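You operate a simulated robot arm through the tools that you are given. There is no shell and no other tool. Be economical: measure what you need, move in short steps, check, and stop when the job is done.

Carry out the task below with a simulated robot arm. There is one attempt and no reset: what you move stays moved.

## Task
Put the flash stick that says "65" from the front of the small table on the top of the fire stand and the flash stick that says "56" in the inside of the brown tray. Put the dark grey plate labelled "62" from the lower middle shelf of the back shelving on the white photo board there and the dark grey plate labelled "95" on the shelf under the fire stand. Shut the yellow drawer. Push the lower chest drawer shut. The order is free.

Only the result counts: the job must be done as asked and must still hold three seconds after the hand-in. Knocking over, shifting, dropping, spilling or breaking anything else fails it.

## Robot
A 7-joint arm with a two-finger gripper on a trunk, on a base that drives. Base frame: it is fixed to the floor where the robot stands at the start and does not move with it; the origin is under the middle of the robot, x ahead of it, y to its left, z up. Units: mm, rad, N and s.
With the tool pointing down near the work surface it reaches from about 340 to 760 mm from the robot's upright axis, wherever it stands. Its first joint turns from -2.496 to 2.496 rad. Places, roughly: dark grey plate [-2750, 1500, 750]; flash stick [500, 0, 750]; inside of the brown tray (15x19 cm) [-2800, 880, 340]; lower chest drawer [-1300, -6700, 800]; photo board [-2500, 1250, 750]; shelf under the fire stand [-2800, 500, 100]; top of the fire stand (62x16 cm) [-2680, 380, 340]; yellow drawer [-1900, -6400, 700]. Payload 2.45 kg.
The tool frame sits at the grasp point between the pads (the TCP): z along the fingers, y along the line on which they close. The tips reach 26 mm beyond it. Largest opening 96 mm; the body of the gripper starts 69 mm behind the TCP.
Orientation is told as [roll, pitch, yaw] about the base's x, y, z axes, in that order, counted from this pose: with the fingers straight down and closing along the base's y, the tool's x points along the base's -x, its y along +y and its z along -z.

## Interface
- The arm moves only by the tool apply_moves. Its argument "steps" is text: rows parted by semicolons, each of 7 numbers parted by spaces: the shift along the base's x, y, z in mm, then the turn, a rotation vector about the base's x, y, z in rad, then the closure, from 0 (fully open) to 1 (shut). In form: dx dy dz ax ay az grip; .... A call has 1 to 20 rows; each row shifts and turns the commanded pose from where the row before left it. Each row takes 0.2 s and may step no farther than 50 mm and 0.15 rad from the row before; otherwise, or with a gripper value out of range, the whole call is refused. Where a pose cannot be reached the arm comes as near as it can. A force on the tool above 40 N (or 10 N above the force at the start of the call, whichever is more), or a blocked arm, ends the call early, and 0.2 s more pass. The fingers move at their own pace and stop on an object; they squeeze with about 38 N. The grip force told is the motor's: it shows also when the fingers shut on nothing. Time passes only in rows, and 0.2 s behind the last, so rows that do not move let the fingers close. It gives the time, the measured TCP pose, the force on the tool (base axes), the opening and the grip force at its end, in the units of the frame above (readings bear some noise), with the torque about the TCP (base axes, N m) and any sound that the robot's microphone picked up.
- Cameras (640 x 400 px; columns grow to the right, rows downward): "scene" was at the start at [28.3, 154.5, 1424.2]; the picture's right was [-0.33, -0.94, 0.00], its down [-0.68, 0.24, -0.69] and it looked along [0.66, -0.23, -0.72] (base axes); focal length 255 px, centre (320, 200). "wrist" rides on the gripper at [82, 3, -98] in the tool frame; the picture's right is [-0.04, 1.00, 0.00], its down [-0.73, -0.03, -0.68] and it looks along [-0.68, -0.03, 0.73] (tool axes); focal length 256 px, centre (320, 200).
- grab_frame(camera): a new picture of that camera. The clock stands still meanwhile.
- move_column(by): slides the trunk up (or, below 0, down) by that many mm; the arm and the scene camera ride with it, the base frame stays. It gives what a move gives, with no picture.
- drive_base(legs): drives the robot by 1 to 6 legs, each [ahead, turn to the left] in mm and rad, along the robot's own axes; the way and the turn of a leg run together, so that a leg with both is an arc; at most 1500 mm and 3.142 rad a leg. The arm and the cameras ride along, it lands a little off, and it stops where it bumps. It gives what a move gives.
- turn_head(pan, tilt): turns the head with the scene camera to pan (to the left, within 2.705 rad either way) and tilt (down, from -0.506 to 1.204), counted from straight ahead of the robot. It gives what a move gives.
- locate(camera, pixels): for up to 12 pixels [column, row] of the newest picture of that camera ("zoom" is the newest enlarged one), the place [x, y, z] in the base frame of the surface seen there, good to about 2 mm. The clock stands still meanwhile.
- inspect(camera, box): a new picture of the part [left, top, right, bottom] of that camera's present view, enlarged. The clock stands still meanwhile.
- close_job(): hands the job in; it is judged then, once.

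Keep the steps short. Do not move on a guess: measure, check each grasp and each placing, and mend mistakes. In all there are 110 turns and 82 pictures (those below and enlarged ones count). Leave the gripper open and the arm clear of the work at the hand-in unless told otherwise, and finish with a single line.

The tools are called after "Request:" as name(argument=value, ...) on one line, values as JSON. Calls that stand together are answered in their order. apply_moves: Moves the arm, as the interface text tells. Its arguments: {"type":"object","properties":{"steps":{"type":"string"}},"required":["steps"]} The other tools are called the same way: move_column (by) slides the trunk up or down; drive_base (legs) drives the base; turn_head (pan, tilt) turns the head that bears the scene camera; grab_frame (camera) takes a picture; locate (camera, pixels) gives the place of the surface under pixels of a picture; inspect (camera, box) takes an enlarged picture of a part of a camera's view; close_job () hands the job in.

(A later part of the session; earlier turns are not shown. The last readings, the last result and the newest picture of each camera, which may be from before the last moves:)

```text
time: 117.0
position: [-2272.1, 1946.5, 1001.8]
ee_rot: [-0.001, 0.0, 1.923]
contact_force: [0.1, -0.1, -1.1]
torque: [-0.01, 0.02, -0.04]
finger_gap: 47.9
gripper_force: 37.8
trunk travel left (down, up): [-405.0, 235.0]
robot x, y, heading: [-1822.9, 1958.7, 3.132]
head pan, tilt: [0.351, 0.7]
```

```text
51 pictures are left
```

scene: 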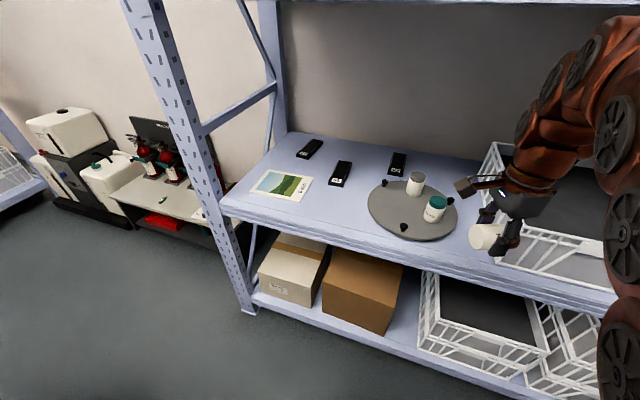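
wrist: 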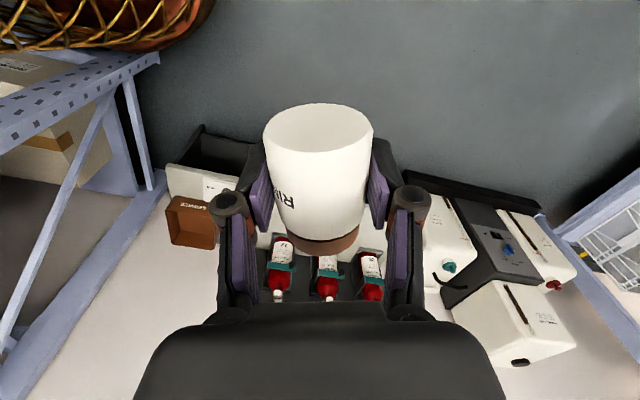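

Good view. I'll measure the shelf front edge and the free spot between photo board and turntable, plus turntable geometry.

Request:
locate(camera="scene", pixels=[[225, 197], [330, 232], [345, 225], [340, 205], [295, 200], [312, 180], [260, 170], [370, 195], [400, 237], [455, 225], [382, 183], [404, 226]])

Request:
inspect(camera="scene", box=[240, 130, 480, 280])

```text
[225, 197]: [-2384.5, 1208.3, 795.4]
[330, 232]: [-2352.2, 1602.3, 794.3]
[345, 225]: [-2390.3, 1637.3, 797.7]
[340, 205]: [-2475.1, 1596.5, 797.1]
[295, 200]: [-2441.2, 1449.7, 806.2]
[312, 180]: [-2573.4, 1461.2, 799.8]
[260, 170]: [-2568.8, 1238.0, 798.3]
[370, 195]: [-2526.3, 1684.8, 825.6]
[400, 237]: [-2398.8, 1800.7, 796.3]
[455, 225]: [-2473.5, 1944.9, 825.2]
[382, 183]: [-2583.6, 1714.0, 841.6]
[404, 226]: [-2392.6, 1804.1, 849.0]
```

```text
2.67 times, centred on (360, 205) of scene
```

zoom: 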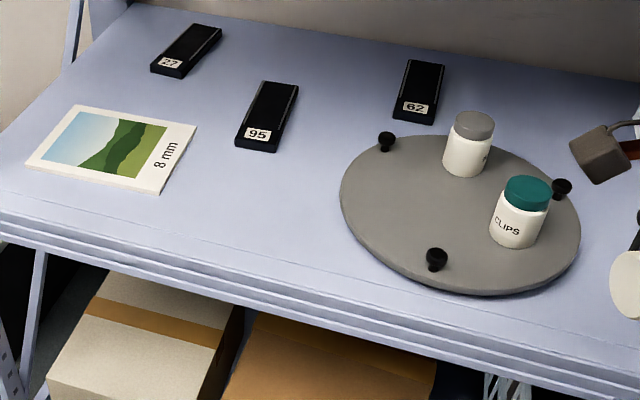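

Shelf front edge x≈-2352; a free spot is at (-2390,1590). I'll swing the gripper in free air in front of it, yawing toward the shelf.

Request:
apply_moves(steps="-3 -31 0 0 0 0.143 1; -3 -31 0 0 0 0.143 1; -3 -31 0 0 0 0.143 1; -3 -31 0 0 0 0.143 1; -3 -31 0 0 0 0.143 1; -3 -31 0 0 0 0.143 1; -3 -31 0 0 0 0.143 1; -3 -31 0 0 0 0.143 1; -3 -31 0 0 0 0.143 1; -3 -31 0 0 0 0.143 1; 0 0 0 0 0 0 1")

Request:
apply_moves(steps="-2 -3 0 -0.0296 0.1397 0 1; -2 -3 0 -0.0296 0.1397 0 1; -2 -3 0 -0.0296 0.1397 0 1; -2 -3 0 -0.0296 0.1397 0 1; -2 -3 0 -0.0296 0.1397 0 1; -2 -3 0 -0.0296 0.1397 0 1; -2 -3 0 -0.0296 0.1397 0 1; -2 -3 0 -0.0296 0.1397 0 1; -2 -3 0 -0.0296 0.1397 0 1; -2 -3 0 -0.0296 0.1397 0 1; -2 -3 0 -0.0296 0.1397 0 1; 0 0 0 0 0 0 1")

Request:
grab_frame(camera="scene")

```text
time: 119.4
position: [-2301.2, 1635.3, 1003.3]
ee_rot: [-0.003, -0.001, -2.927]
contact_force: [0.4, -0.1, -2.1]
torque: [-0.03, -0.01, 0.01]
finger_gap: 47.6
gripper_force: 37.8
trunk travel left (down, up): [-405.0, 235.0]
robot x, y, heading: [-1818.5, 1961.1, 3.138]
head pan, tilt: [0.351, 0.7]
```

```text
time: 121.4
position: [-2314.9, 1612.1, 960.1]
ee_rot: [0.56, -0.95, 2.773]
contact_force: [0.4, -0.7, -2.3]
torque: [0.04, -0.01, -0.06]
finger_gap: 47.7
gripper_force: 37.4
trunk travel left (down, up): [-405.0, 235.0]
robot x, y, heading: [-1820.0, 1958.1, 3.133]
head pan, tilt: [0.351, 0.7]
stopped in row 10: the arm was blocked; the commanded pose is now the measured one
```

```text
49 pictures are left
```

scene: 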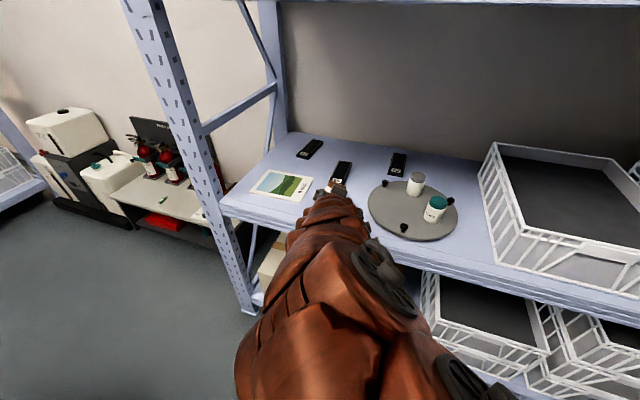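

The wrist hit its limit at about 60° of pitch. More reach and a lower shoulder should let the forearm lie flatter, so I'll back the base 150 mm and lower the trunk 250 mm.

Request:
drive_base(legs=[[-150, 0]])

Request:
move_column(by=-250)

Request:
apply_moves(steps="-10 -2 36 0 0 0 1; -20 -2 36 0 0 0 1; -25 -2 36 0 0 0 1; -30 -2 36 0 0 0 1; -30 -2 36 0 0 0 1; -30 -2 36 0 0 0 1; -30 -2 36 0 0 0 1; 0 0 0 0.0349 0.1193 0.0324 1; 0 0 0 0.0349 0.1193 0.0324 1; 0 0 0 0.0349 0.1193 0.0324 1; 0 0 0 0.0349 0.1193 0.0324 1; 0 0 0 0.0349 0.1193 0.0324 1; 0 0 0 0 0 0 1")

```text
time: 122.8
position: [-2165.1, 1611.3, 959.3]
ee_rot: [0.562, -0.947, 2.776]
contact_force: [1.1, 0.2, -1.7]
torque: [-0.01, -0.06, 0.0]
finger_gap: 47.8
gripper_force: 38.0
trunk travel left (down, up): [-405.0, 235.0]
robot x, y, heading: [-1672.2, 1957.7, 3.133]
head pan, tilt: [0.351, 0.7]
```

```text
time: 125.4
position: [-2164.7, 1610.6, 709.5]
ee_rot: [0.565, -0.943, 2.773]
contact_force: [-0.4, 0.2, -0.8]
torque: [0.0, 0.0, -0.04]
finger_gap: 47.8
gripper_force: 37.7
trunk travel left (down, up): [-155.0, 485.0]
robot x, y, heading: [-1669.9, 1955.3, 3.127]
head pan, tilt: [0.351, 0.7]
```

```text
time: 128.2
position: [-2339.5, 1597.4, 962.1]
ee_rot: [-0.157, -1.566, -2.622]
contact_force: [0.3, 0.3, -0.7]
torque: [0.01, -0.03, -0.03]
finger_gap: 48.0
gripper_force: 37.8
trunk travel left (down, up): [-155.0, 485.0]
robot x, y, heading: [-1669.0, 1957.2, 3.133]
head pan, tilt: [0.351, 0.7]
```

The gripper is now horizontal and the bottle upright. I'll check visually before lowering.

Request:
turn_head(pan=0.3, tilt=0.45)

Request:
grab_frame(camera="scene")

Request:
grab_frame(camera="wrist")

```text
time: 128.9
position: [-2340.5, 1597.3, 962.5]
ee_rot: [0.057, -1.566, -2.833]
contact_force: [-0.7, 0.5, -1.2]
torque: [0.03, -0.01, -0.02]
finger_gap: 47.6
gripper_force: 38.0
trunk travel left (down, up): [-155.0, 485.0]
robot x, y, heading: [-1670.8, 1957.4, 3.132]
head pan, tilt: [0.3, 0.45]
```

```text
48 pictures are left
```

scene: 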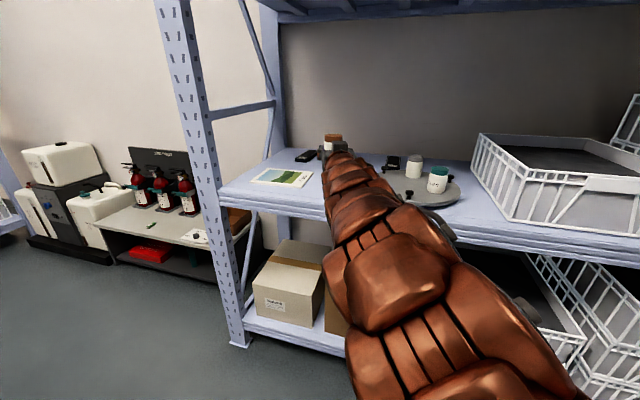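

```text
47 pictures are left
```

wrist: 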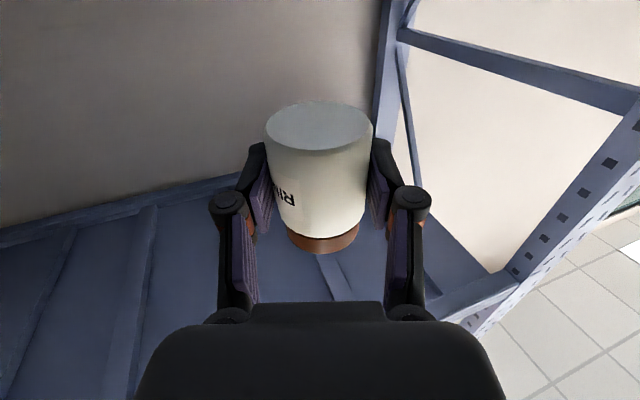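

Request:
locate(camera="wrist", pixels=[[300, 130], [340, 130], [320, 115], [320, 142], [320, 240]])

Request:
locate(camera="scene", pixels=[[333, 136], [333, 143], [333, 215], [345, 190]])

```text
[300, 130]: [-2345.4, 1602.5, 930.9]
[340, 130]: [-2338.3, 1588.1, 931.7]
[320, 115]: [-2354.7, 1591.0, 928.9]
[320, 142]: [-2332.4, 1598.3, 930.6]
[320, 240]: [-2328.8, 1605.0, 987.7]
```

```text
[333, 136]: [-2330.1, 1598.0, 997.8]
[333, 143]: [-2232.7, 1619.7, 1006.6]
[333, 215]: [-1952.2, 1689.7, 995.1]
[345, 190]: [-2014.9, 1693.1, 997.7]
```

The bottle's bottom is 32 mm below the TCP. I'll move out over the spot and lower to just above the shelf (z 797).

Request:
apply_moves(steps="-23 -2 0 0 0 0 1; -23 -2 0 0 0 0 1; 0 0 -40 0 0 0 1; 0 0 -40 0 0 0 1; 0 0 -35 0 0 0 1; 0 0 -12 0 0 0 1; 0 0 0 0 0 0 1")

Request:
grab_frame(camera="wrist")

```text
time: 130.5
position: [-2387.7, 1592.3, 834.6]
ee_rot: [0.023, -1.567, -2.802]
contact_force: [0.2, -0.2, -0.4]
torque: [0.0, -0.05, -0.03]
finger_gap: 47.6
gripper_force: 38.1
trunk travel left (down, up): [-155.0, 485.0]
robot x, y, heading: [-1668.8, 1956.3, 3.133]
head pan, tilt: [0.3, 0.45]
```

```text
46 pictures are left
```

wrist: 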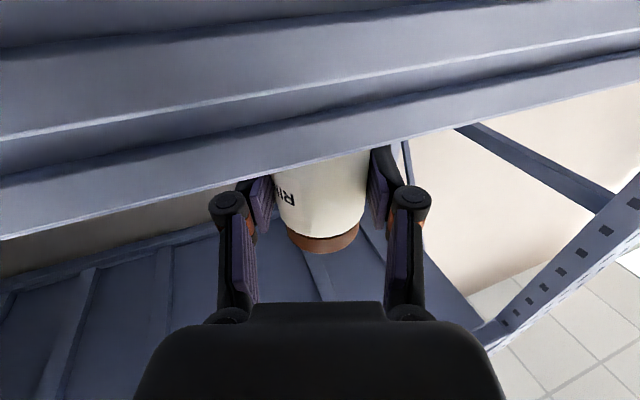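

Now the last few millimetres, slowly, watching force.

Request:
apply_moves(steps="0 0 -2 0 0 0 1; 0 0 -2 0 0 0 1; 0 0 -1.5 0 0 0 1; 0 0 0 0 0 0 1")

```text
time: 131.5
position: [-2386.2, 1591.7, 831.0]
ee_rot: [0.11, -1.569, -2.887]
contact_force: [-1.1, -1.1, 2.1]
torque: [-0.08, 0.13, 0.03]
finger_gap: 47.8
gripper_force: 37.4
trunk travel left (down, up): [-155.0, 485.0]
robot x, y, heading: [-1671.6, 1957.9, 3.131]
head pan, tilt: [0.3, 0.45]
```

Contact has begun (about +3 N). I'll press 1 mm more, open, and withdraw straight back.

Request:
apply_moves(steps="0 0 -1 0 0 0 1; 0 0 0 0 0 0 0.8; 0 0 0 0 0 0 0.3; 0 0 0 0 0 0 0.2; 0 0 0 0 0 0 0.2; 14 5.2 0 0 0 0 0.2; 28 10.5 0 0 0 0 0.2; 37 14 0 0 0 0 0.2; 37 14 0 0 0 0 0.2; 37 14 0 0 0 0 0.2; 0 0 0 0 0 0 0.2")

Request:
grab_frame(camera="scene")

```text
time: 133.9
position: [-2233.8, 1648.1, 827.6]
ee_rot: [0.201, -1.567, -2.976]
contact_force: [0.2, 0.6, 0.1]
torque: [-0.04, 0.0, 0.0]
finger_gap: 76.7
gripper_force: 0.0
trunk travel left (down, up): [-155.0, 485.0]
robot x, y, heading: [-1670.7, 1961.2, 3.129]
head pan, tilt: [0.3, 0.45]
```

```text
45 pictures are left
```

scene: 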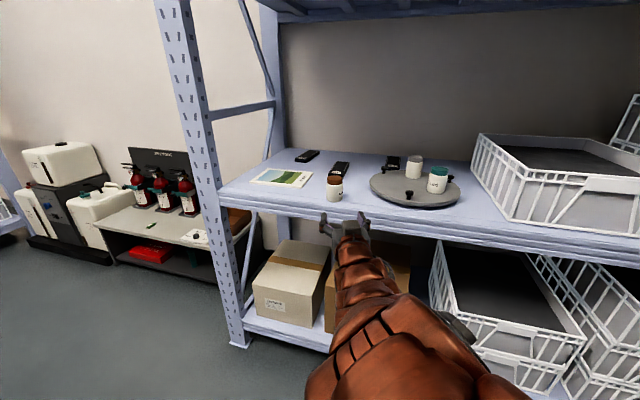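

The bottle stands upright at (334,187). Next: raise the trunk, return the gripper to pointing down, and measure the bottle.

Request:
move_column(by=250)

Request:
apply_moves(steps="0 0 0 0.0501 -0.1337 0 0.2; 0 0 0 0.0501 -0.1337 0 0.2; 0 0 0 0.0501 -0.1337 0 0.2; 0 0 0 0.0501 -0.1337 0 0.2; 0 0 0 0.0501 -0.1337 0 0.2; 0 0 0 0.0501 -0.1337 0 0.2; 0 0 0 0.0501 -0.1337 0 0.2; 0 0 0 0.0501 -0.1337 0 0.2; 0 0 0 0.0501 -0.1337 0 0.2; 0 0 0 0.0501 -0.1337 0 0.2; 0 0 0 0.0501 -0.1337 0 0.2; 0 0 0 0 0 0 0.2")

Request:
inspect(camera="scene", box=[220, 140, 460, 290])

```text
time: 136.5
position: [-2233.9, 1650.1, 1077.9]
ee_rot: [0.083, -1.569, -2.86]
contact_force: [0.8, -0.5, 0.6]
torque: [-0.01, -0.02, 0.0]
finger_gap: 76.9
gripper_force: 0.1
trunk travel left (down, up): [-405.0, 235.0]
robot x, y, heading: [-1670.2, 1960.5, 3.129]
head pan, tilt: [0.3, 0.45]
```

```text
time: 139.1
position: [-2216.2, 1666.3, 1049.1]
ee_rot: [0.006, -0.042, -2.783]
contact_force: [0.1, -0.4, -0.2]
torque: [-0.01, -0.04, -0.02]
finger_gap: 77.2
gripper_force: 0.1
out of reach, approached as far as the arm can: row 10, 11
trunk travel left (down, up): [-405.0, 235.0]
robot x, y, heading: [-1667.6, 1957.2, 3.133]
head pan, tilt: [0.3, 0.45]
```

```text
2.67 times, centred on (340, 215) of scene
```

zoom: 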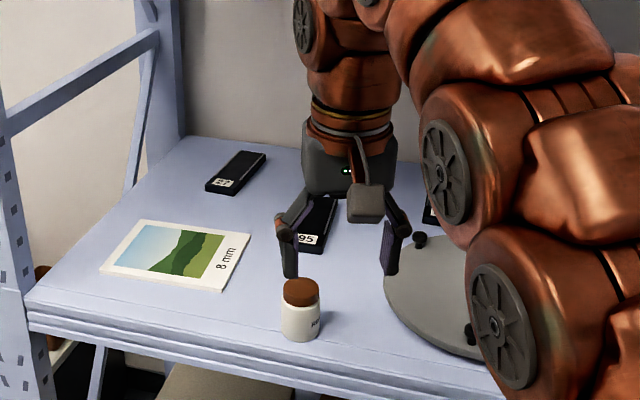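

Request:
locate(camera="zoom", pixels=[[300, 283], [300, 293], [290, 290], [312, 290], [300, 330]])

Request:
apply_moves(steps="0 0 -40 0 0 0 0.1; 0 0 -40 0 0 0 0.1; 0 0 -20 0 0 0.06 0.1; 0 0 0 0 0 0.06 0.1; 0 0 0 0 0 0 0.1")

```text
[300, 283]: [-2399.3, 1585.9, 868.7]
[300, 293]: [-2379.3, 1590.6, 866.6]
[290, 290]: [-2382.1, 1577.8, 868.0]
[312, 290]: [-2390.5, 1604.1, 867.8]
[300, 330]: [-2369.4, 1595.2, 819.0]
```

```text
time: 140.3
position: [-2216.7, 1665.3, 950.1]
ee_rot: [0.005, 0.004, -2.662]
contact_force: [-0.3, 0.2, -0.2]
torque: [-0.04, 0.01, 0.0]
finger_gap: 86.5
gripper_force: 0.0
trunk travel left (down, up): [-405.0, 235.0]
robot x, y, heading: [-1669.8, 1958.1, 3.13]
head pan, tilt: [0.3, 0.45]
```

Bottle centre (-2390,1590), top 868. That's 809 mm from the axis, which is too far for a vertical grasp, so I'll drive 140 mm closer (the gripper is at z 950, above everything there).

Request:
drive_base(legs=[[140, 0]])

Request:
apply_moves(steps="-6 -25 0 0 0 -0.11 0.1; -6 -25 0 0 0 -0.11 0.1; -6 -25 0 0 0 -0.11 0.1; -6 0 0 0 0 -0.11 0.1; 0 0 0 0 0 0 0.1")

Request:
grab_frame(camera="wrist")

```text
time: 141.6
position: [-2358.4, 1667.4, 949.8]
ee_rot: [0.006, 0.005, -2.662]
contact_force: [-0.7, -0.5, -0.2]
torque: [0.0, 0.01, 0.0]
finger_gap: 86.4
gripper_force: 0.1
trunk travel left (down, up): [-405.0, 235.0]
robot x, y, heading: [-1812.8, 1957.1, 3.134]
head pan, tilt: [0.3, 0.45]
```

```text
time: 142.8
position: [-2382.2, 1591.0, 949.8]
ee_rot: [0.004, 0.002, -3.103]
contact_force: [0.4, 0.2, 0.2]
torque: [0.01, 0.0, 0.02]
finger_gap: 86.6
gripper_force: 0.1
trunk travel left (down, up): [-405.0, 235.0]
robot x, y, heading: [-1814.8, 1960.8, 3.137]
head pan, tilt: [0.3, 0.45]
```

```text
43 pictures are left
```

wrist: 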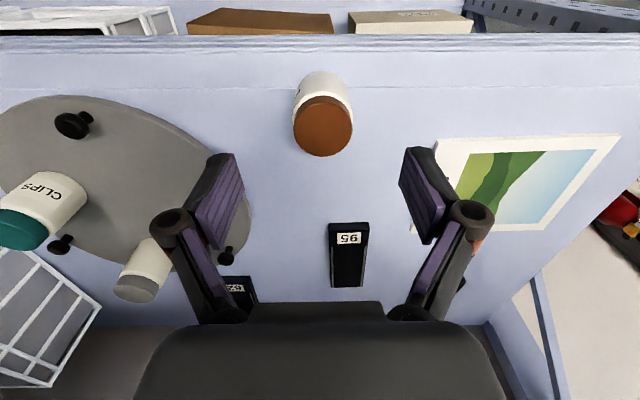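

Request:
locate(camera="wrist", pixels=[[322, 125], [296, 125], [350, 125], [322, 154], [322, 98]])

```text
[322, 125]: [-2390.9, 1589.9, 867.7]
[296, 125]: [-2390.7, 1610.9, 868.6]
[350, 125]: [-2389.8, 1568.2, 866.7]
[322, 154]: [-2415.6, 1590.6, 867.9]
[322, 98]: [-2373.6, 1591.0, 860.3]
```

Centre (-2393,1590). Move over, descend to TCP z 847, close.

Request:
apply_moves(steps="-11 -1 -30 0 0 0 0.1; 0 0 -40 0 0 0 0.1; 0 0 -33 0 0 0 0.1; 0 0 0 0 0 0 0.1; 0 0 0 0 0 0 1; 0 0 0 0 0 0 1; 0 0 0 0 0 0 1; 0 0 0 0 0 0 1; 0 0 10 0 0 0 1; 0 0 40 0 0 0 1; 0 0 40 0 0 0 1; 0 0 30 0 0 0 1; 0 0 0 0 0 0 1")

Request:
grab_frame(camera="wrist")

```text
time: 145.6
position: [-2391.1, 1590.5, 956.7]
ee_rot: [0.002, 0.003, -3.104]
contact_force: [0.8, 0.5, -1.4]
torque: [0.02, -0.02, 0.0]
finger_gap: 48.5
gripper_force: 37.7
out of reach, approached as far as the arm can: row 12
trunk travel left (down, up): [-405.0, 235.0]
robot x, y, heading: [-1815.1, 1958.9, 3.135]
head pan, tilt: [0.3, 0.45]
```

```text
42 pictures are left
```

wrist: 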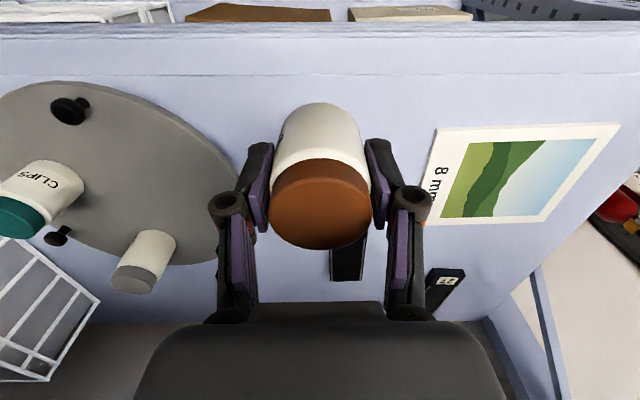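

The bottle is gripped upright from above. The turntable's knobs give its centre (-2512,1814), and the other two bottles stand at radius ≈65 and angles ≈62° and 180°, so the third spot is about (-2479,1758), matching the first picture. I'll carry it there.

Request:
apply_moves(steps="0 0 -4 0 0 0 1; -17.5 33.5 0 0 0 0 1; -17.5 33.5 0 0 0 0 1; -17.5 33.5 0 0 0 0 1; -17.5 33.5 0 0 0 0 1; -17.5 33.5 0 0 0 0 1; 0 0 0 0 0 0 1")

Request:
grab_frame(camera="wrist")

```text
time: 147.2
position: [-2480.3, 1758.8, 948.2]
ee_rot: [0.005, 0.002, -3.104]
contact_force: [0.6, 0.2, -1.3]
torque: [0.01, -0.03, 0.01]
finger_gap: 48.4
gripper_force: 37.6
out of reach, approached as far as the arm can: row 6
trunk travel left (down, up): [-405.0, 235.0]
robot x, y, heading: [-1814.2, 1958.3, 3.127]
head pan, tilt: [0.3, 0.45]
```

```text
41 pictures are left
```

wrist: 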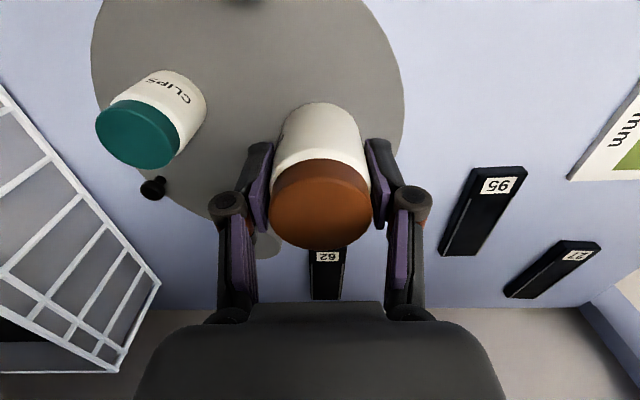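

Request:
apply_moves(steps="0 0 -35 0 0 0 1; 0 0 -28 0 0 0 1; 0 0 0 0 0 0 1")

Request:
inspect(camera="scene", box=[300, 130, 460, 230])

```text
time: 148.0
position: [-2478.8, 1757.7, 884.3]
ee_rot: [0.004, 0.003, -3.103]
contact_force: [-0.8, 0.7, -1.7]
torque: [0.01, 0.0, 0.02]
finger_gap: 48.6
gripper_force: 38.5
trunk travel left (down, up): [-405.0, 235.0]
robot x, y, heading: [-1812.5, 1952.8, 3.132]
head pan, tilt: [0.3, 0.45]
```

```text
4.00 times, centred on (380, 180) of scene
```

zoom: 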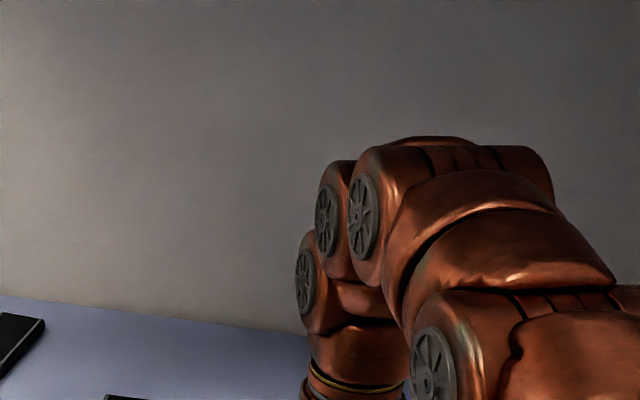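

Feeling for contact in small steps (expected about z 876).

Request:
apply_moves(steps="0 0 -4 0 0 0 1; 0 0 -2 0 0 0 1; 0 0 -2 0 0 0 1; 0 0 0 0 0 0 1")

```text
time: 149.0
position: [-2479.4, 1757.3, 877.4]
ee_rot: [0.004, 0.0, -3.103]
contact_force: [-0.5, -0.4, -1.8]
torque: [0.01, 0.02, -0.01]
finger_gap: 48.5
gripper_force: 38.1
trunk travel left (down, up): [-405.0, 235.0]
robot x, y, heading: [-1808.6, 1958.2, 3.137]
head pan, tilt: [0.3, 0.45]
```

Request:
apply_moves(steps="0 0 -1.5 0 0 0 1; 0 0 -1 0 0 0 1; 0 0 0 0 0 0 1")

```text
time: 149.8
position: [-2477.2, 1757.9, 876.0]
ee_rot: [0.007, 0.002, -3.102]
contact_force: [-0.3, 0.4, -1.7]
torque: [0.0, -0.03, 0.04]
finger_gap: 48.6
gripper_force: 38.1
trunk travel left (down, up): [-405.0, 235.0]
robot x, y, heading: [-1811.9, 1957.3, 3.132]
head pan, tilt: [0.3, 0.45]
```

Request:
apply_moves(steps="0 0 -1.5 0 0 0 1; 0 0 0 0 0 0 1; 0 0 0 0 0 0 1")

```text
time: 150.6
position: [-2478.2, 1759.7, 874.1]
ee_rot: [0.006, 0.003, -3.104]
contact_force: [0.7, -0.5, 1.9]
torque: [0.03, 0.0, -0.05]
finger_gap: 48.6
gripper_force: 37.7
trunk travel left (down, up): [-405.0, 235.0]
robot x, y, heading: [-1812.2, 1956.6, 3.132]
head pan, tilt: [0.3, 0.45]
```

Contact. Open moderately and rise straight up, then look.

Request:
apply_moves(steps="0 0 0 0 0 0 0.4; 0 0 0 0 0 0 0.28; 0 0 0 0 0 0 0.28; 0 0 20 0 0 0 0.28; 0 0 30 0 0 0 0.28; 0 0 22 0 0 0 0.28; 0 0 0 0 0 0 0.28")

Request:
grab_frame(camera="wrist")

```text
time: 152.2
position: [-2478.0, 1760.0, 947.3]
ee_rot: [0.005, 0.002, -3.103]
contact_force: [-0.3, 0.4, -1.1]
torque: [-0.02, -0.02, 0.02]
finger_gap: 69.1
gripper_force: 0.0
trunk travel left (down, up): [-405.0, 235.0]
robot x, y, heading: [-1811.5, 1958.4, 3.131]
head pan, tilt: [0.3, 0.45]
```

```text
39 pictures are left
```

wrist: 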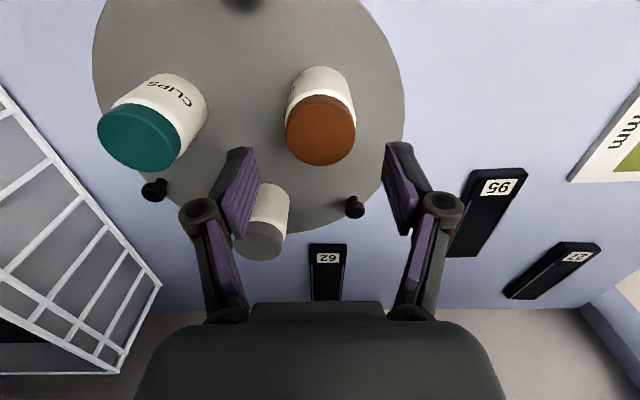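

The bottle stands on the turntable again. Now the plates: 62 at (327,270), 95 at (488,210). I'll measure them.

Request:
locate(camera="wrist", pixels=[[327, 250], [327, 270], [314, 270], [343, 270], [327, 297], [500, 178], [520, 175], [480, 175], [455, 250], [488, 210], [420, 270], [600, 160]])

```text
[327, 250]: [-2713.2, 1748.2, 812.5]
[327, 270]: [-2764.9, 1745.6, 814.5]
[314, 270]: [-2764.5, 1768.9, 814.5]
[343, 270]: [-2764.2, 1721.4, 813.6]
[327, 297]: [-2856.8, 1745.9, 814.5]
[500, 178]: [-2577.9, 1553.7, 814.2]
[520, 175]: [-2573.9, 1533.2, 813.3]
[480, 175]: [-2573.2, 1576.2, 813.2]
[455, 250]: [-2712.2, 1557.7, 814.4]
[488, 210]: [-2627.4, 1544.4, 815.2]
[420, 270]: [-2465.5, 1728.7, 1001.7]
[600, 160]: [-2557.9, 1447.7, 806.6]
```

First I need the height of the upper shelf's underside, since the arm must work beneath it. I also want the board's corners.

Request:
turn_head(pan=0.5, tilt=0.35)

Request:
grab_frame(camera="scene")

```text
time: 153.0
position: [-2478.2, 1758.6, 945.6]
ee_rot: [0.005, 0.0, -3.103]
contact_force: [0.6, -0.4, -0.4]
torque: [-0.01, 0.03, -0.01]
finger_gap: 69.2
gripper_force: 0.1
trunk travel left (down, up): [-405.0, 235.0]
robot x, y, heading: [-1809.6, 1960.2, 3.131]
head pan, tilt: [0.499, 0.351]
```

```text
38 pictures are left
```

scene: 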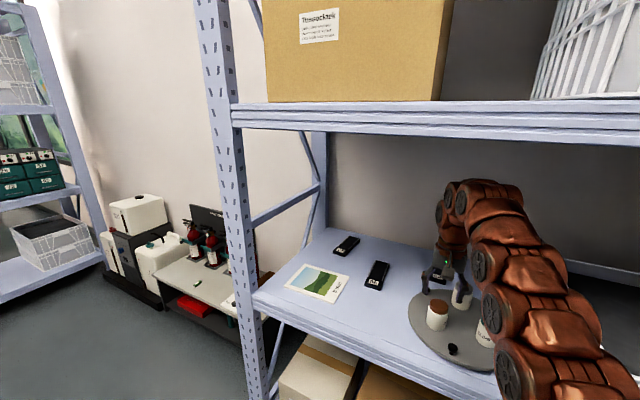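

Request:
locate(camera="scene", pixels=[[300, 128], [500, 138], [303, 263], [352, 276], [329, 303], [284, 287], [474, 182], [450, 190], [372, 285], [386, 262], [318, 280], [440, 103]])

```text
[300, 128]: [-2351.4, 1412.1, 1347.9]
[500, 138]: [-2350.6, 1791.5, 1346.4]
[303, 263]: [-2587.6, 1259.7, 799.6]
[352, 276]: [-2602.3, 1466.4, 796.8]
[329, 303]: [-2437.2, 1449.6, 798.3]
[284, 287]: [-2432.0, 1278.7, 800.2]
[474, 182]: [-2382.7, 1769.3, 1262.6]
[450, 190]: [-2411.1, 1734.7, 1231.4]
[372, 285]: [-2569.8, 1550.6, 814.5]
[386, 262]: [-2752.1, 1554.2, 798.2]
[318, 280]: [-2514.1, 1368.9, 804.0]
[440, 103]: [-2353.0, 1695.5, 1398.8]
```

Upper shelf underside ≈ z 1345; the board spans about x -2587..-2437, y 1260..1455. To reach deep under the shelf with a low elbow I'll use a gripper tilted 30° forward. First withdraw above the bottles, tilt, and lower the trunk slightly.

Request:
apply_moves(steps="45 0 0 0 0 0 0.28; 45 0 0 0 0 0 0.28; 45 0 0 0 0 0 0.28; 45 0 0 0 0 0 0.28; 0 0 0 0 0.131 0 0.1; 0 0 0 0 0.131 0 0.1; 0 0 0 0 0.131 0 0.1; 0 0 0 0 0.131 0 0.1; 0 0 0 0 0 0 0.1")

Request:
move_column(by=-100)

Request:
apply_moves(steps="0 0 30 0 0 0 0.1; 0 0 30 0 0 0 0.1; 0 0 30 0 0 0 0.1; 0 0 30 0 0 0 0.1; 0 0 0 0 0 0 0.1")

```text
time: 155.0
position: [-2299.9, 1759.5, 946.3]
ee_rot: [-0.02, -0.522, -3.096]
contact_force: [0.1, -0.9, 0.1]
torque: [-0.01, 0.03, -0.01]
finger_gap: 86.2
gripper_force: 0.1
trunk travel left (down, up): [-405.0, 235.0]
robot x, y, heading: [-1809.8, 1958.7, 3.123]
head pan, tilt: [0.499, 0.351]
```

```text
time: 156.3
position: [-2300.0, 1759.2, 845.9]
ee_rot: [-0.016, -0.522, -3.097]
contact_force: [0.7, 0.4, 0.3]
torque: [-0.01, 0.0, 0.03]
finger_gap: 86.3
gripper_force: 0.0
trunk travel left (down, up): [-305.0, 335.0]
robot x, y, heading: [-1815.0, 1959.5, 3.137]
head pan, tilt: [0.499, 0.351]
```

```text
time: 157.5
position: [-2298.5, 1759.0, 965.9]
ee_rot: [-0.016, -0.522, -3.095]
contact_force: [-0.2, 0.3, 0.8]
torque: [-0.04, 0.01, -0.01]
finger_gap: 86.4
gripper_force: 0.0
trunk travel left (down, up): [-305.0, 335.0]
robot x, y, heading: [-1811.4, 1957.5, 3.129]
head pan, tilt: [0.499, 0.351]
```

Now drive to about (-1990,1760), with TCP ending about (-2478,1558,966), above the shelf items.

Request:
drive_base(legs=[[0, 0.85], [270, 0], [0, -0.85]])

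Request:
turn_head(pan=0.0, tilt=0.4)

Request:
grab_frame(camera="scene")

```text
time: 163.8
position: [-2480.8, 1562.2, 966.2]
ee_rot: [-0.017, -0.521, -3.107]
contact_force: [0.5, -0.9, -0.2]
torque: [-0.01, -0.01, -0.05]
finger_gap: 86.4
gripper_force: 0.0
trunk travel left (down, up): [-305.0, 335.0]
robot x, y, heading: [-1989.3, 1758.3, 3.122]
head pan, tilt: [0.499, 0.351]
```

```text
time: 164.8
position: [-2481.3, 1562.6, 966.6]
ee_rot: [-0.017, -0.522, -3.107]
contact_force: [0.2, -0.3, 0.0]
torque: [-0.01, -0.06, 0.01]
finger_gap: 86.5
gripper_force: 0.3
trunk travel left (down, up): [-305.0, 335.0]
robot x, y, heading: [-1989.2, 1755.2, 3.119]
head pan, tilt: [0.0, 0.4]
```

```text
37 pictures are left
```

scene: 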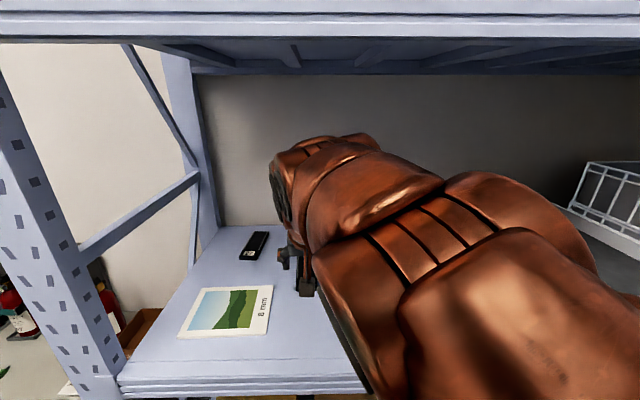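

The arm clears the upper shelf. Move deeper at y≈1562 first, then sideways to y≈1745, staying above the bottles.

Request:
apply_moves(steps="-40 8 0 0 0 0 0.1; -40 8 0 0 0 0 0.1; -40 8 0 0 0 0 0.1; -40 8 -10 0 0 0 0.1; -40 8 -10 0 0 0 0.1; -10 36 -5 0 0 0 0.1; -10 36 -5 0 0 0 0.1; -10 36 -5 0 0 0 0.1; -10 35 -5 0 0 0 0.1; 0 0 0 0 0 0 0.1")

Request:
grab_frame(camera="wrist")

```text
time: 167.0
position: [-2722.5, 1746.2, 925.5]
ee_rot: [-0.017, -0.52, -3.106]
contact_force: [-0.8, 0.2, -0.5]
torque: [-0.01, -0.04, 0.01]
finger_gap: 86.3
gripper_force: 0.2
trunk travel left (down, up): [-305.0, 335.0]
robot x, y, heading: [-1994.4, 1755.6, 3.123]
head pan, tilt: [0.0, 0.4]
```

```text
36 pictures are left
```

wrist: 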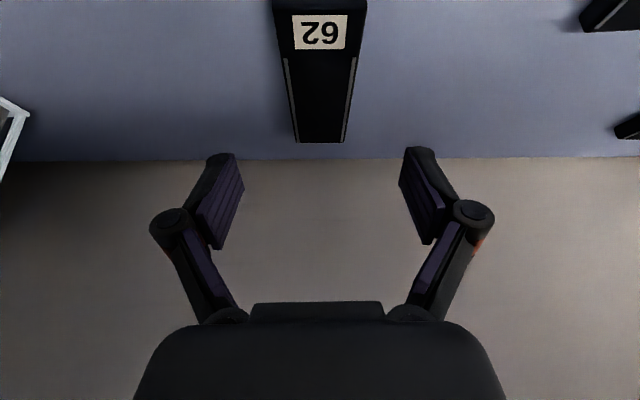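

Plate 62 is centred between the fingers. Descend to TCP (-2770,1745,828) and close.

Request:
apply_moves(steps="-16 0 -32 0 0 -0.035 0.1; -16 0 -32 0 0 0 0.1; -15 0 -25 0 0 0 0.1; 0 0 -7 0 0 0 0.1; 0 0 0 0 0 0 0.1; 0 0 0 0 0 0 1; 0 0 0 0 0 0 1; 0 0 0 0 0 0 1; 0 0 0 0 0 0 1; 0 0 0 0 0 0 1")

Request:
grab_frame(camera="wrist")

```text
time: 169.2
position: [-2769.5, 1745.4, 830.8]
ee_rot: [-0.017, -0.523, 3.143]
contact_force: [0.9, 0.8, 1.9]
torque: [-0.04, -0.05, -0.01]
finger_gap: 57.4
gripper_force: 38.1
trunk travel left (down, up): [-305.0, 335.0]
robot x, y, heading: [-1993.5, 1758.9, 3.126]
head pan, tilt: [0.0, 0.4]
```

```text
35 pictures are left
```

wrist: 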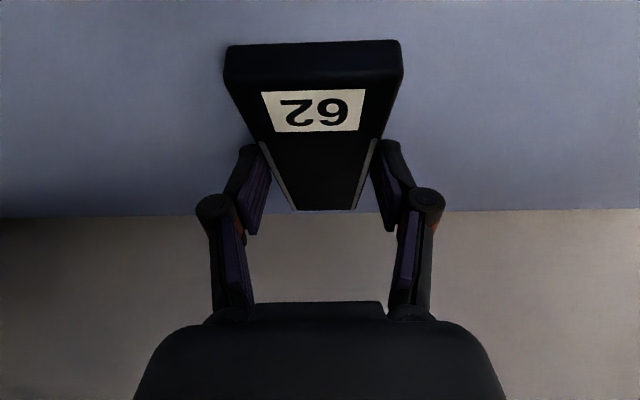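

Gripped (57 mm, label 62 visible). Lift and carry it over plate 95 toward the board, rotating 45° left.

Request:
apply_moves(steps="0 0 20 0 0 0 1; 0 0 40 0 0 0 1; 0 0 45 0 0 0 1; 22 -36 5 0 0 0 1; 22 -36 0 0 0 0 1; 22 -36 0 0 0 0 1; 23 -37 0 0 0 0 1; 0 0 0 0 0 0 1")

Request:
apply_moves(steps="29.8 -38.8 0 0 0 0.131 1; 29.8 -38.8 0 0 0 0.131 1; 29.8 -38.8 0 0 0 0.131 1; 29.8 -38.8 0 0 0 0.131 1; 29.8 -38.8 0 0 0 0.131 1; 29.8 -38.8 0 0 0 0.131 1; 0 0 0 0 0 0 1")

Request:
grab_frame(camera="scene")

Request:
grab_frame(camera="wrist")

```text
time: 171.0
position: [-2679.5, 1599.6, 939.8]
ee_rot: [-0.017, -0.521, 3.139]
contact_force: [0.0, -0.3, -2.0]
torque: [-0.02, -0.04, 0.01]
finger_gap: 57.6
gripper_force: 37.4
trunk travel left (down, up): [-305.0, 335.0]
robot x, y, heading: [-1991.6, 1755.9, 3.124]
head pan, tilt: [0.0, 0.4]
```

```text
time: 172.6
position: [-2501.7, 1368.7, 940.3]
ee_rot: [-0.016, -0.522, -2.353]
contact_force: [0.2, -0.2, -1.4]
torque: [0.08, -0.03, 0.01]
finger_gap: 57.4
gripper_force: 38.0
trunk travel left (down, up): [-305.0, 335.0]
robot x, y, heading: [-1989.6, 1756.9, 3.126]
head pan, tilt: [0.0, 0.4]
```

```text
34 pictures are left
```

scene: 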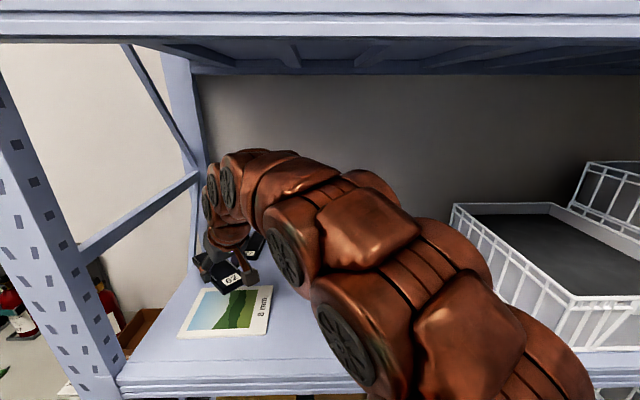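

```text
33 pictures are left
```

wrist: 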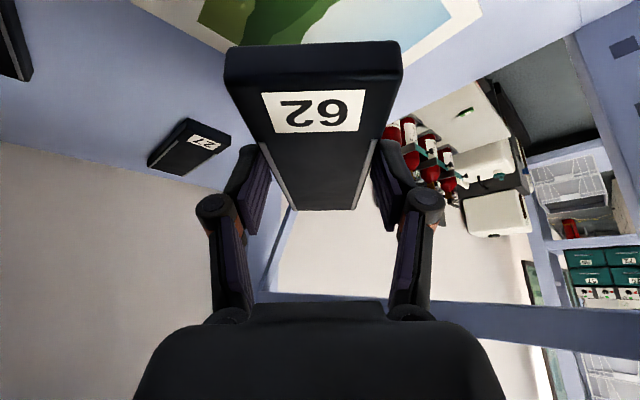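

Verify the board's corners before lowering.

Request:
locate(camera="scene", pixels=[[207, 290], [271, 287], [265, 331], [182, 335], [225, 325], [250, 238]])

```text
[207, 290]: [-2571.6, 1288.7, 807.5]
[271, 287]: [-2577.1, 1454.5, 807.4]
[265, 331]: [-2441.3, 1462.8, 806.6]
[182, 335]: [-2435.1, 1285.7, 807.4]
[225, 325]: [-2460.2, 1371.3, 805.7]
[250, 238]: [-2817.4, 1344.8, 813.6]
```

Board centre (-2506,1373), top z≈806.5. Shift slightly and lower.

Request:
apply_moves(steps="6 13 -30 0 0 0 1; 0 0 -40 0 0 0 1; 0 0 -24 0 0 0 1; 0 0 -3 0 0 0 1; 0 0 0 0 0 0 1")

Request:
apply_moves(steps="0 0 -1.5 0 0 0 1; 0 0 0 0 0 0 1")

```text
time: 173.8
position: [-2495.0, 1380.7, 842.4]
ee_rot: [-0.017, -0.523, -2.355]
contact_force: [-0.6, -0.3, -2.7]
torque: [0.03, -0.06, 0.0]
finger_gap: 57.4
gripper_force: 37.3
trunk travel left (down, up): [-305.0, 335.0]
robot x, y, heading: [-1987.8, 1755.0, 3.117]
head pan, tilt: [0.0, 0.4]
```

```text
time: 174.4
position: [-2494.7, 1381.5, 841.5]
ee_rot: [-0.02, -0.522, -2.354]
contact_force: [0.5, 0.8, -2.5]
torque: [0.01, -0.03, -0.02]
finger_gap: 57.3
gripper_force: 37.9
trunk travel left (down, up): [-305.0, 335.0]
robot x, y, heading: [-1993.1, 1756.3, 3.12]
head pan, tilt: [0.0, 0.4]
```

Request:
apply_moves(steps="0 0 -1.5 0 0 0 1; 0 0 0 0 0 0 1")

```text
time: 175.0
position: [-2493.8, 1380.3, 840.6]
ee_rot: [-0.019, -0.522, -2.356]
contact_force: [-0.7, -0.2, -1.8]
torque: [0.05, -0.04, 0.04]
finger_gap: 57.2
gripper_force: 37.9
trunk travel left (down, up): [-305.0, 335.0]
robot x, y, heading: [-1997.0, 1758.4, 3.128]
head pan, tilt: [0.0, 0.4]
```

One more millimetre, then release and rise.

Request:
apply_moves(steps="0 0 -1.2 0 0 0 1; 0 0 0 0 0 0 1; 0 0 0 0 0 0 0.6; 0 0 0 0 0 0 0.15; 0 0 0 0 0 0 0.15; 0 0 15 0 0 0 0.15; 0 0 40 0 0 0 0.15; 0 0 40 0 0 0 0.15; 0 0 0 0 0 0 0.15")

Request:
grab_frame(camera="wrist")

```text
time: 177.0
position: [-2493.9, 1380.3, 932.6]
ee_rot: [-0.017, -0.522, -2.357]
contact_force: [1.0, -0.2, 0.1]
torque: [0.02, 0.02, 0.01]
finger_gap: 81.2
gripper_force: 0.0
trunk travel left (down, up): [-305.0, 335.0]
robot x, y, heading: [-1991.1, 1757.0, 3.124]
head pan, tilt: [0.0, 0.4]
```

```text
32 pictures are left
```

wrist: 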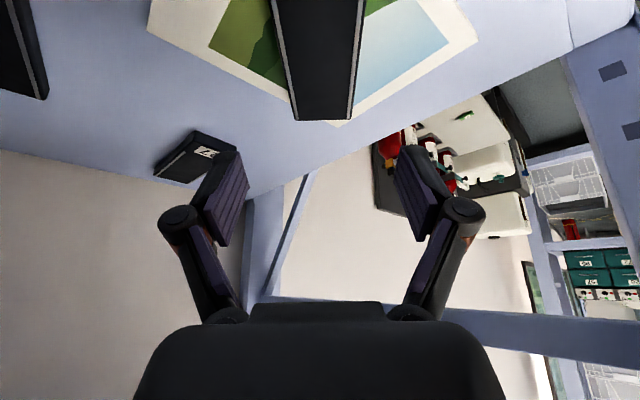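

Plate 62 lies on the board. Next is plate 95: I'll grip it near its front end with a 45° tilt so it can be slid under the fire stand's top. Reorient above it.

Request:
apply_moves(steps="-10 29 0 0 0 -0.131 0.15; -10 29 0 0 0 -0.131 0.15; -10 29 0 0 0 -0.131 0.15; -10 29 0 0 0 -0.131 0.15; -10 29 0 0 0 -0.131 0.15; -10 28 0 0 0 -0.131 0.15; 0 0 0 0 0.131 0 0.15; 0 0 0 0 0.131 0 0.15; 0 0 0 0 0 0 0.15")

Request:
grab_frame(camera="wrist")

```text
time: 179.0
position: [-2554.0, 1554.0, 935.0]
ee_rot: [-0.016, -0.786, 3.141]
contact_force: [1.0, -0.1, 0.0]
torque: [0.01, -0.01, 0.04]
finger_gap: 81.9
gripper_force: 0.0
trunk travel left (down, up): [-305.0, 335.0]
robot x, y, heading: [-1991.0, 1757.9, 3.124]
head pan, tilt: [0.0, 0.4]
```

```text
31 pictures are left
```

wrist: 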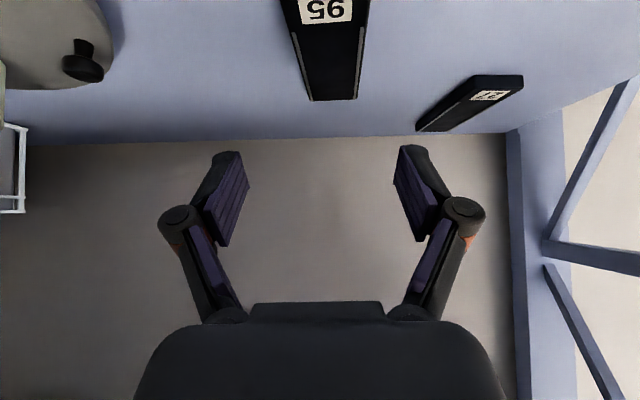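

Request:
locate(camera="wrist", pixels=[[333, 60], [310, 60], [357, 60], [315, 97], [354, 97], [326, 10]])

```text
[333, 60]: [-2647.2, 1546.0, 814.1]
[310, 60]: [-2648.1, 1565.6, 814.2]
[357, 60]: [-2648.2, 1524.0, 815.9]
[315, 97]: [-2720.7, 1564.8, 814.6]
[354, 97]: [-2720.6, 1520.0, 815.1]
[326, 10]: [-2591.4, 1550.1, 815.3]
```

The plate is skewed by about 0.065 rad. Grip at (-2608,1549), z 826.

Request:
apply_moves(steps="-18 -2 -35 0 0 0.065 0.15; -18 -2 -35 0 0 0 0.15; -18 -1 -28 0 0 0 0.15; 0 0 -9 0 0 0 0.15; 0 0 0 0 0 0 0.15; 0 0 0 0 0 0 1; 0 0 0 0 0 0 1; 0 0 0 0 0 0 1; 0 0 0 0 0 0 1; 0 0 0 0 0 0 1")

Request:
grab_frame(camera="wrist")

```text
time: 181.2
position: [-2605.6, 1548.8, 827.7]
ee_rot: [-0.017, -0.783, -3.078]
contact_force: [0.1, -0.4, 3.4]
torque: [-0.14, 0.03, -0.12]
finger_gap: 57.3
gripper_force: 38.0
trunk travel left (down, up): [-305.0, 335.0]
robot x, y, heading: [-1990.5, 1756.7, 3.125]
head pan, tilt: [0.0, 0.4]
```

```text
30 pictures are left
```

wrist: 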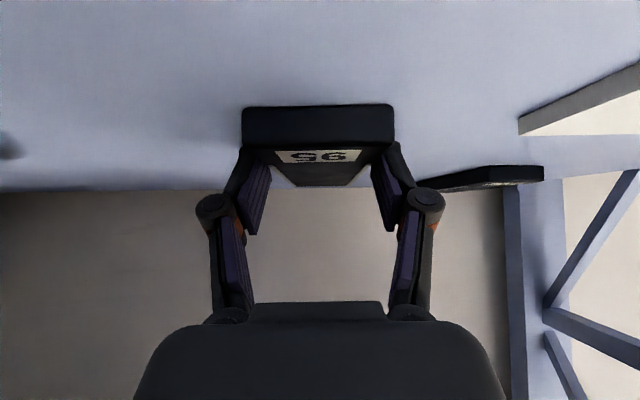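

Gripped. Lift, retract, and drive to the fire stand.

Request:
apply_moves(steps="0 0 20 0 0 0 1; 0 0 40 0 0 0 1; 0 0 45 0 0 0 1; 40 12 5 0 0 0 1; 40 12 0 0 0 0 1; 40 12 0 0 0 0 1; 40 12 0 0 0 0 1; 40 12 0 0 0 0 1; 25 10 0 0 0 0 1; 0 0 0 0 0 0 1")

Request:
grab_frame(camera="wrist")

```text
time: 183.6
position: [-2394.5, 1608.7, 891.9]
ee_rot: [-0.084, -0.682, -3.035]
contact_force: [0.1, -0.1, -1.9]
torque: [0.02, -0.11, 0.01]
finger_gap: 57.3
gripper_force: 38.3
trunk travel left (down, up): [-305.0, 335.0]
robot x, y, heading: [-1992.7, 1755.4, 3.124]
head pan, tilt: [0.0, 0.4]
stopped in row 10: the arm was blocked; the commanded pose is now the measured one
```

```text
29 pictures are left
```

wrist: 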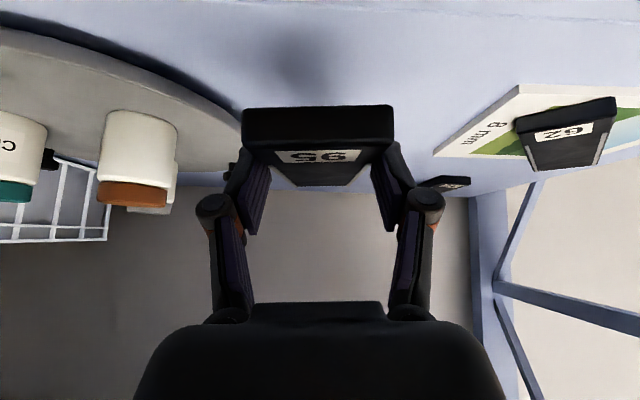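

The retraction stopped at the arm's inner limit, but the plate is still firmly held. I'll raise the trunk 80 mm for clearance, then drive.

Request:
move_column(by=80)

Request:
drive_base(legs=[[-40, 0], [0, 1.565], [1140, 0], [0, -1.548]])

Request:
turn_head(pan=0.25, tilt=0.85)

Request:
grab_frame(camera="scene")

```text
time: 184.8
position: [-2394.7, 1611.3, 976.2]
ee_rot: [-0.084, -0.694, -3.039]
contact_force: [1.0, 0.4, -1.4]
torque: [0.05, -0.05, 0.02]
finger_gap: 57.3
gripper_force: 37.5
trunk travel left (down, up): [-385.0, 255.0]
robot x, y, heading: [-1993.1, 1758.7, 3.127]
head pan, tilt: [0.0, 0.4]
```

```text
time: 198.7
position: [-2371.9, 461.3, 976.1]
ee_rot: [-0.087, -0.693, -3.023]
contact_force: [0.1, 0.1, -1.9]
torque: [-0.01, -0.05, -0.03]
finger_gap: 57.3
gripper_force: 38.2
trunk travel left (down, up): [-385.0, 255.0]
robot x, y, heading: [-1968.4, 612.2, 3.138]
head pan, tilt: [0.0, 0.4]
```

```text
time: 199.6
position: [-2372.2, 461.0, 975.6]
ee_rot: [-0.084, -0.693, -3.022]
contact_force: [0.2, -0.9, -1.9]
torque: [-0.01, -0.11, 0.02]
finger_gap: 57.3
gripper_force: 38.4
trunk travel left (down, up): [-385.0, 255.0]
robot x, y, heading: [-1971.7, 614.7, 3.141]
head pan, tilt: [0.25, 0.85]
```

```text
28 pictures are left
```

scene: 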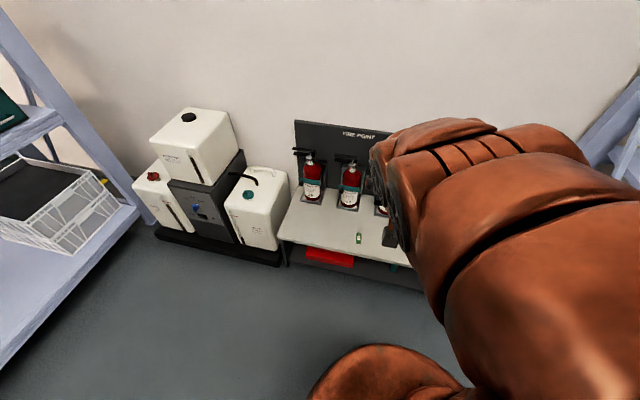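

I'll lower the trunk; that gives a better look under the stand's top as well. The plate's tip (x≈-2495) stays in front of the stand.

Request:
move_column(by=-385)

Request:
turn_head(pan=0.25, tilt=0.75)

Request:
inspect(camera="scene", box=[240, 100, 560, 300])

Request:
grab_frame(camera="wrist")

```text
time: 203.3
position: [-2376.5, 458.7, 580.7]
ee_rot: [-0.083, -0.66, -3.022]
contact_force: [-0.7, 0.7, -1.4]
torque: [0.0, -0.12, 0.03]
finger_gap: 57.4
gripper_force: 38.1
trunk travel left (down, up): [0.0, 640.0]
robot x, y, heading: [-1972.3, 612.0, 3.139]
head pan, tilt: [0.25, 0.85]
```

```text
time: 204.0
position: [-2377.3, 458.4, 579.6]
ee_rot: [-0.083, -0.661, -3.021]
contact_force: [0.1, -0.1, -1.6]
torque: [0.06, -0.08, -0.03]
finger_gap: 57.2
gripper_force: 37.8
trunk travel left (down, up): [0.0, 640.0]
robot x, y, heading: [-1972.0, 617.5, 3.142]
head pan, tilt: [0.25, 0.75]
```

```text
2.00 times, centred on (400, 200) of scene
```

zoom: 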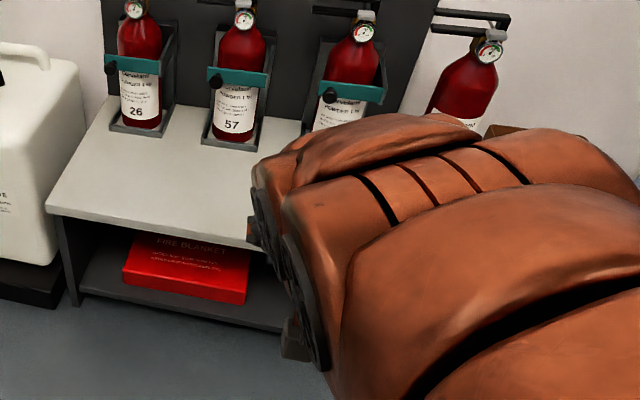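

```text
26 pictures are left
```

wrist: 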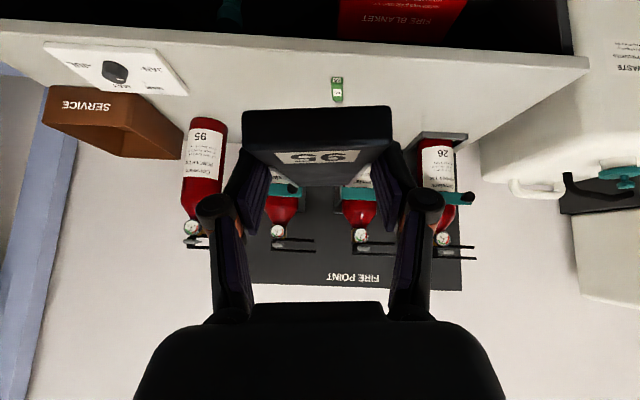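

Request:
locate(camera="zoom", pixels=[[125, 285], [244, 300], [250, 255], [190, 270], [270, 325], [90, 285], [160, 235], [100, 230], [140, 215], [258, 300]])

Request:
locate(camera="wrist", pixels=[[342, 10], [230, 18], [290, 10], [290, 30], [290, 40], [290, 20], [260, 5]])

```text
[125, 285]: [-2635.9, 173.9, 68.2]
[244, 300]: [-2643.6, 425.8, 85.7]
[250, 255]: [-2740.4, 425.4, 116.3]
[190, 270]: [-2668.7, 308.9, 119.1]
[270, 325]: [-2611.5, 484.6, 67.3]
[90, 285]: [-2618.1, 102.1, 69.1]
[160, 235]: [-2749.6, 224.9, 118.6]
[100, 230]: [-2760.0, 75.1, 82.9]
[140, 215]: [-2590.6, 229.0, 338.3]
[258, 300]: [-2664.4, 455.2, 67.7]
```

```text
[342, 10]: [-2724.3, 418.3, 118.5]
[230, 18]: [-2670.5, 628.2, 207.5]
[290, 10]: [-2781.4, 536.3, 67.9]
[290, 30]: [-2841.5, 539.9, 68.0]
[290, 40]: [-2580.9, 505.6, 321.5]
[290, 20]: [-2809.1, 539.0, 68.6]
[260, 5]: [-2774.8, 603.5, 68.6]
```

Lower shelf surface z=68, front edge x≈-2608, free between the blanket (y<426) and the torch (y>≈610). With a 45° tilt the arm can't work this close in, so I'll re-station the robot at about (-1910,265), clear of the weighing table.

Request:
drive_base(legs=[[0, 1.571], [350, 0], [0, -1.571], [-60, 0]])

Request:
apply_moves(steps="-18 40 0 -0.03 0.06 -0.04 1; -18 40 0 -0.03 0.06 -0.04 1; -18 40 0 0 0 0 1; -18 40 0 0 0 0 1; -18 40 0 0 0 0 1; -18 40 0 0 0 0 1; -18 40 0 0 0 0 1; 0 40 0 0 0 0 1; 0 40 0 0 0 0 1; 0 40 0 0 0 0 1; 0 0 0 0 0 0 1")

```text
time: 214.5
position: [-2329.4, 123.2, 578.6]
ee_rot: [-0.096, -0.664, -3.068]
contact_force: [-0.3, 0.1, -1.7]
torque: [-0.05, -0.07, 0.0]
finger_gap: 57.2
gripper_force: 38.4
trunk travel left (down, up): [0.0, 640.0]
robot x, y, heading: [-1915.2, 255.3, 3.092]
head pan, tilt: [0.25, 0.75]
```

```text
time: 216.9
position: [-2450.5, 521.9, 583.9]
ee_rot: [-0.018, -0.794, 3.084]
contact_force: [0.7, -0.3, -1.5]
torque: [0.03, -0.07, -0.03]
finger_gap: 57.2
gripper_force: 38.4
trunk travel left (down, up): [0.0, 640.0]
robot x, y, heading: [-1918.4, 256.5, 3.088]
head pan, tilt: [0.25, 0.75]
```

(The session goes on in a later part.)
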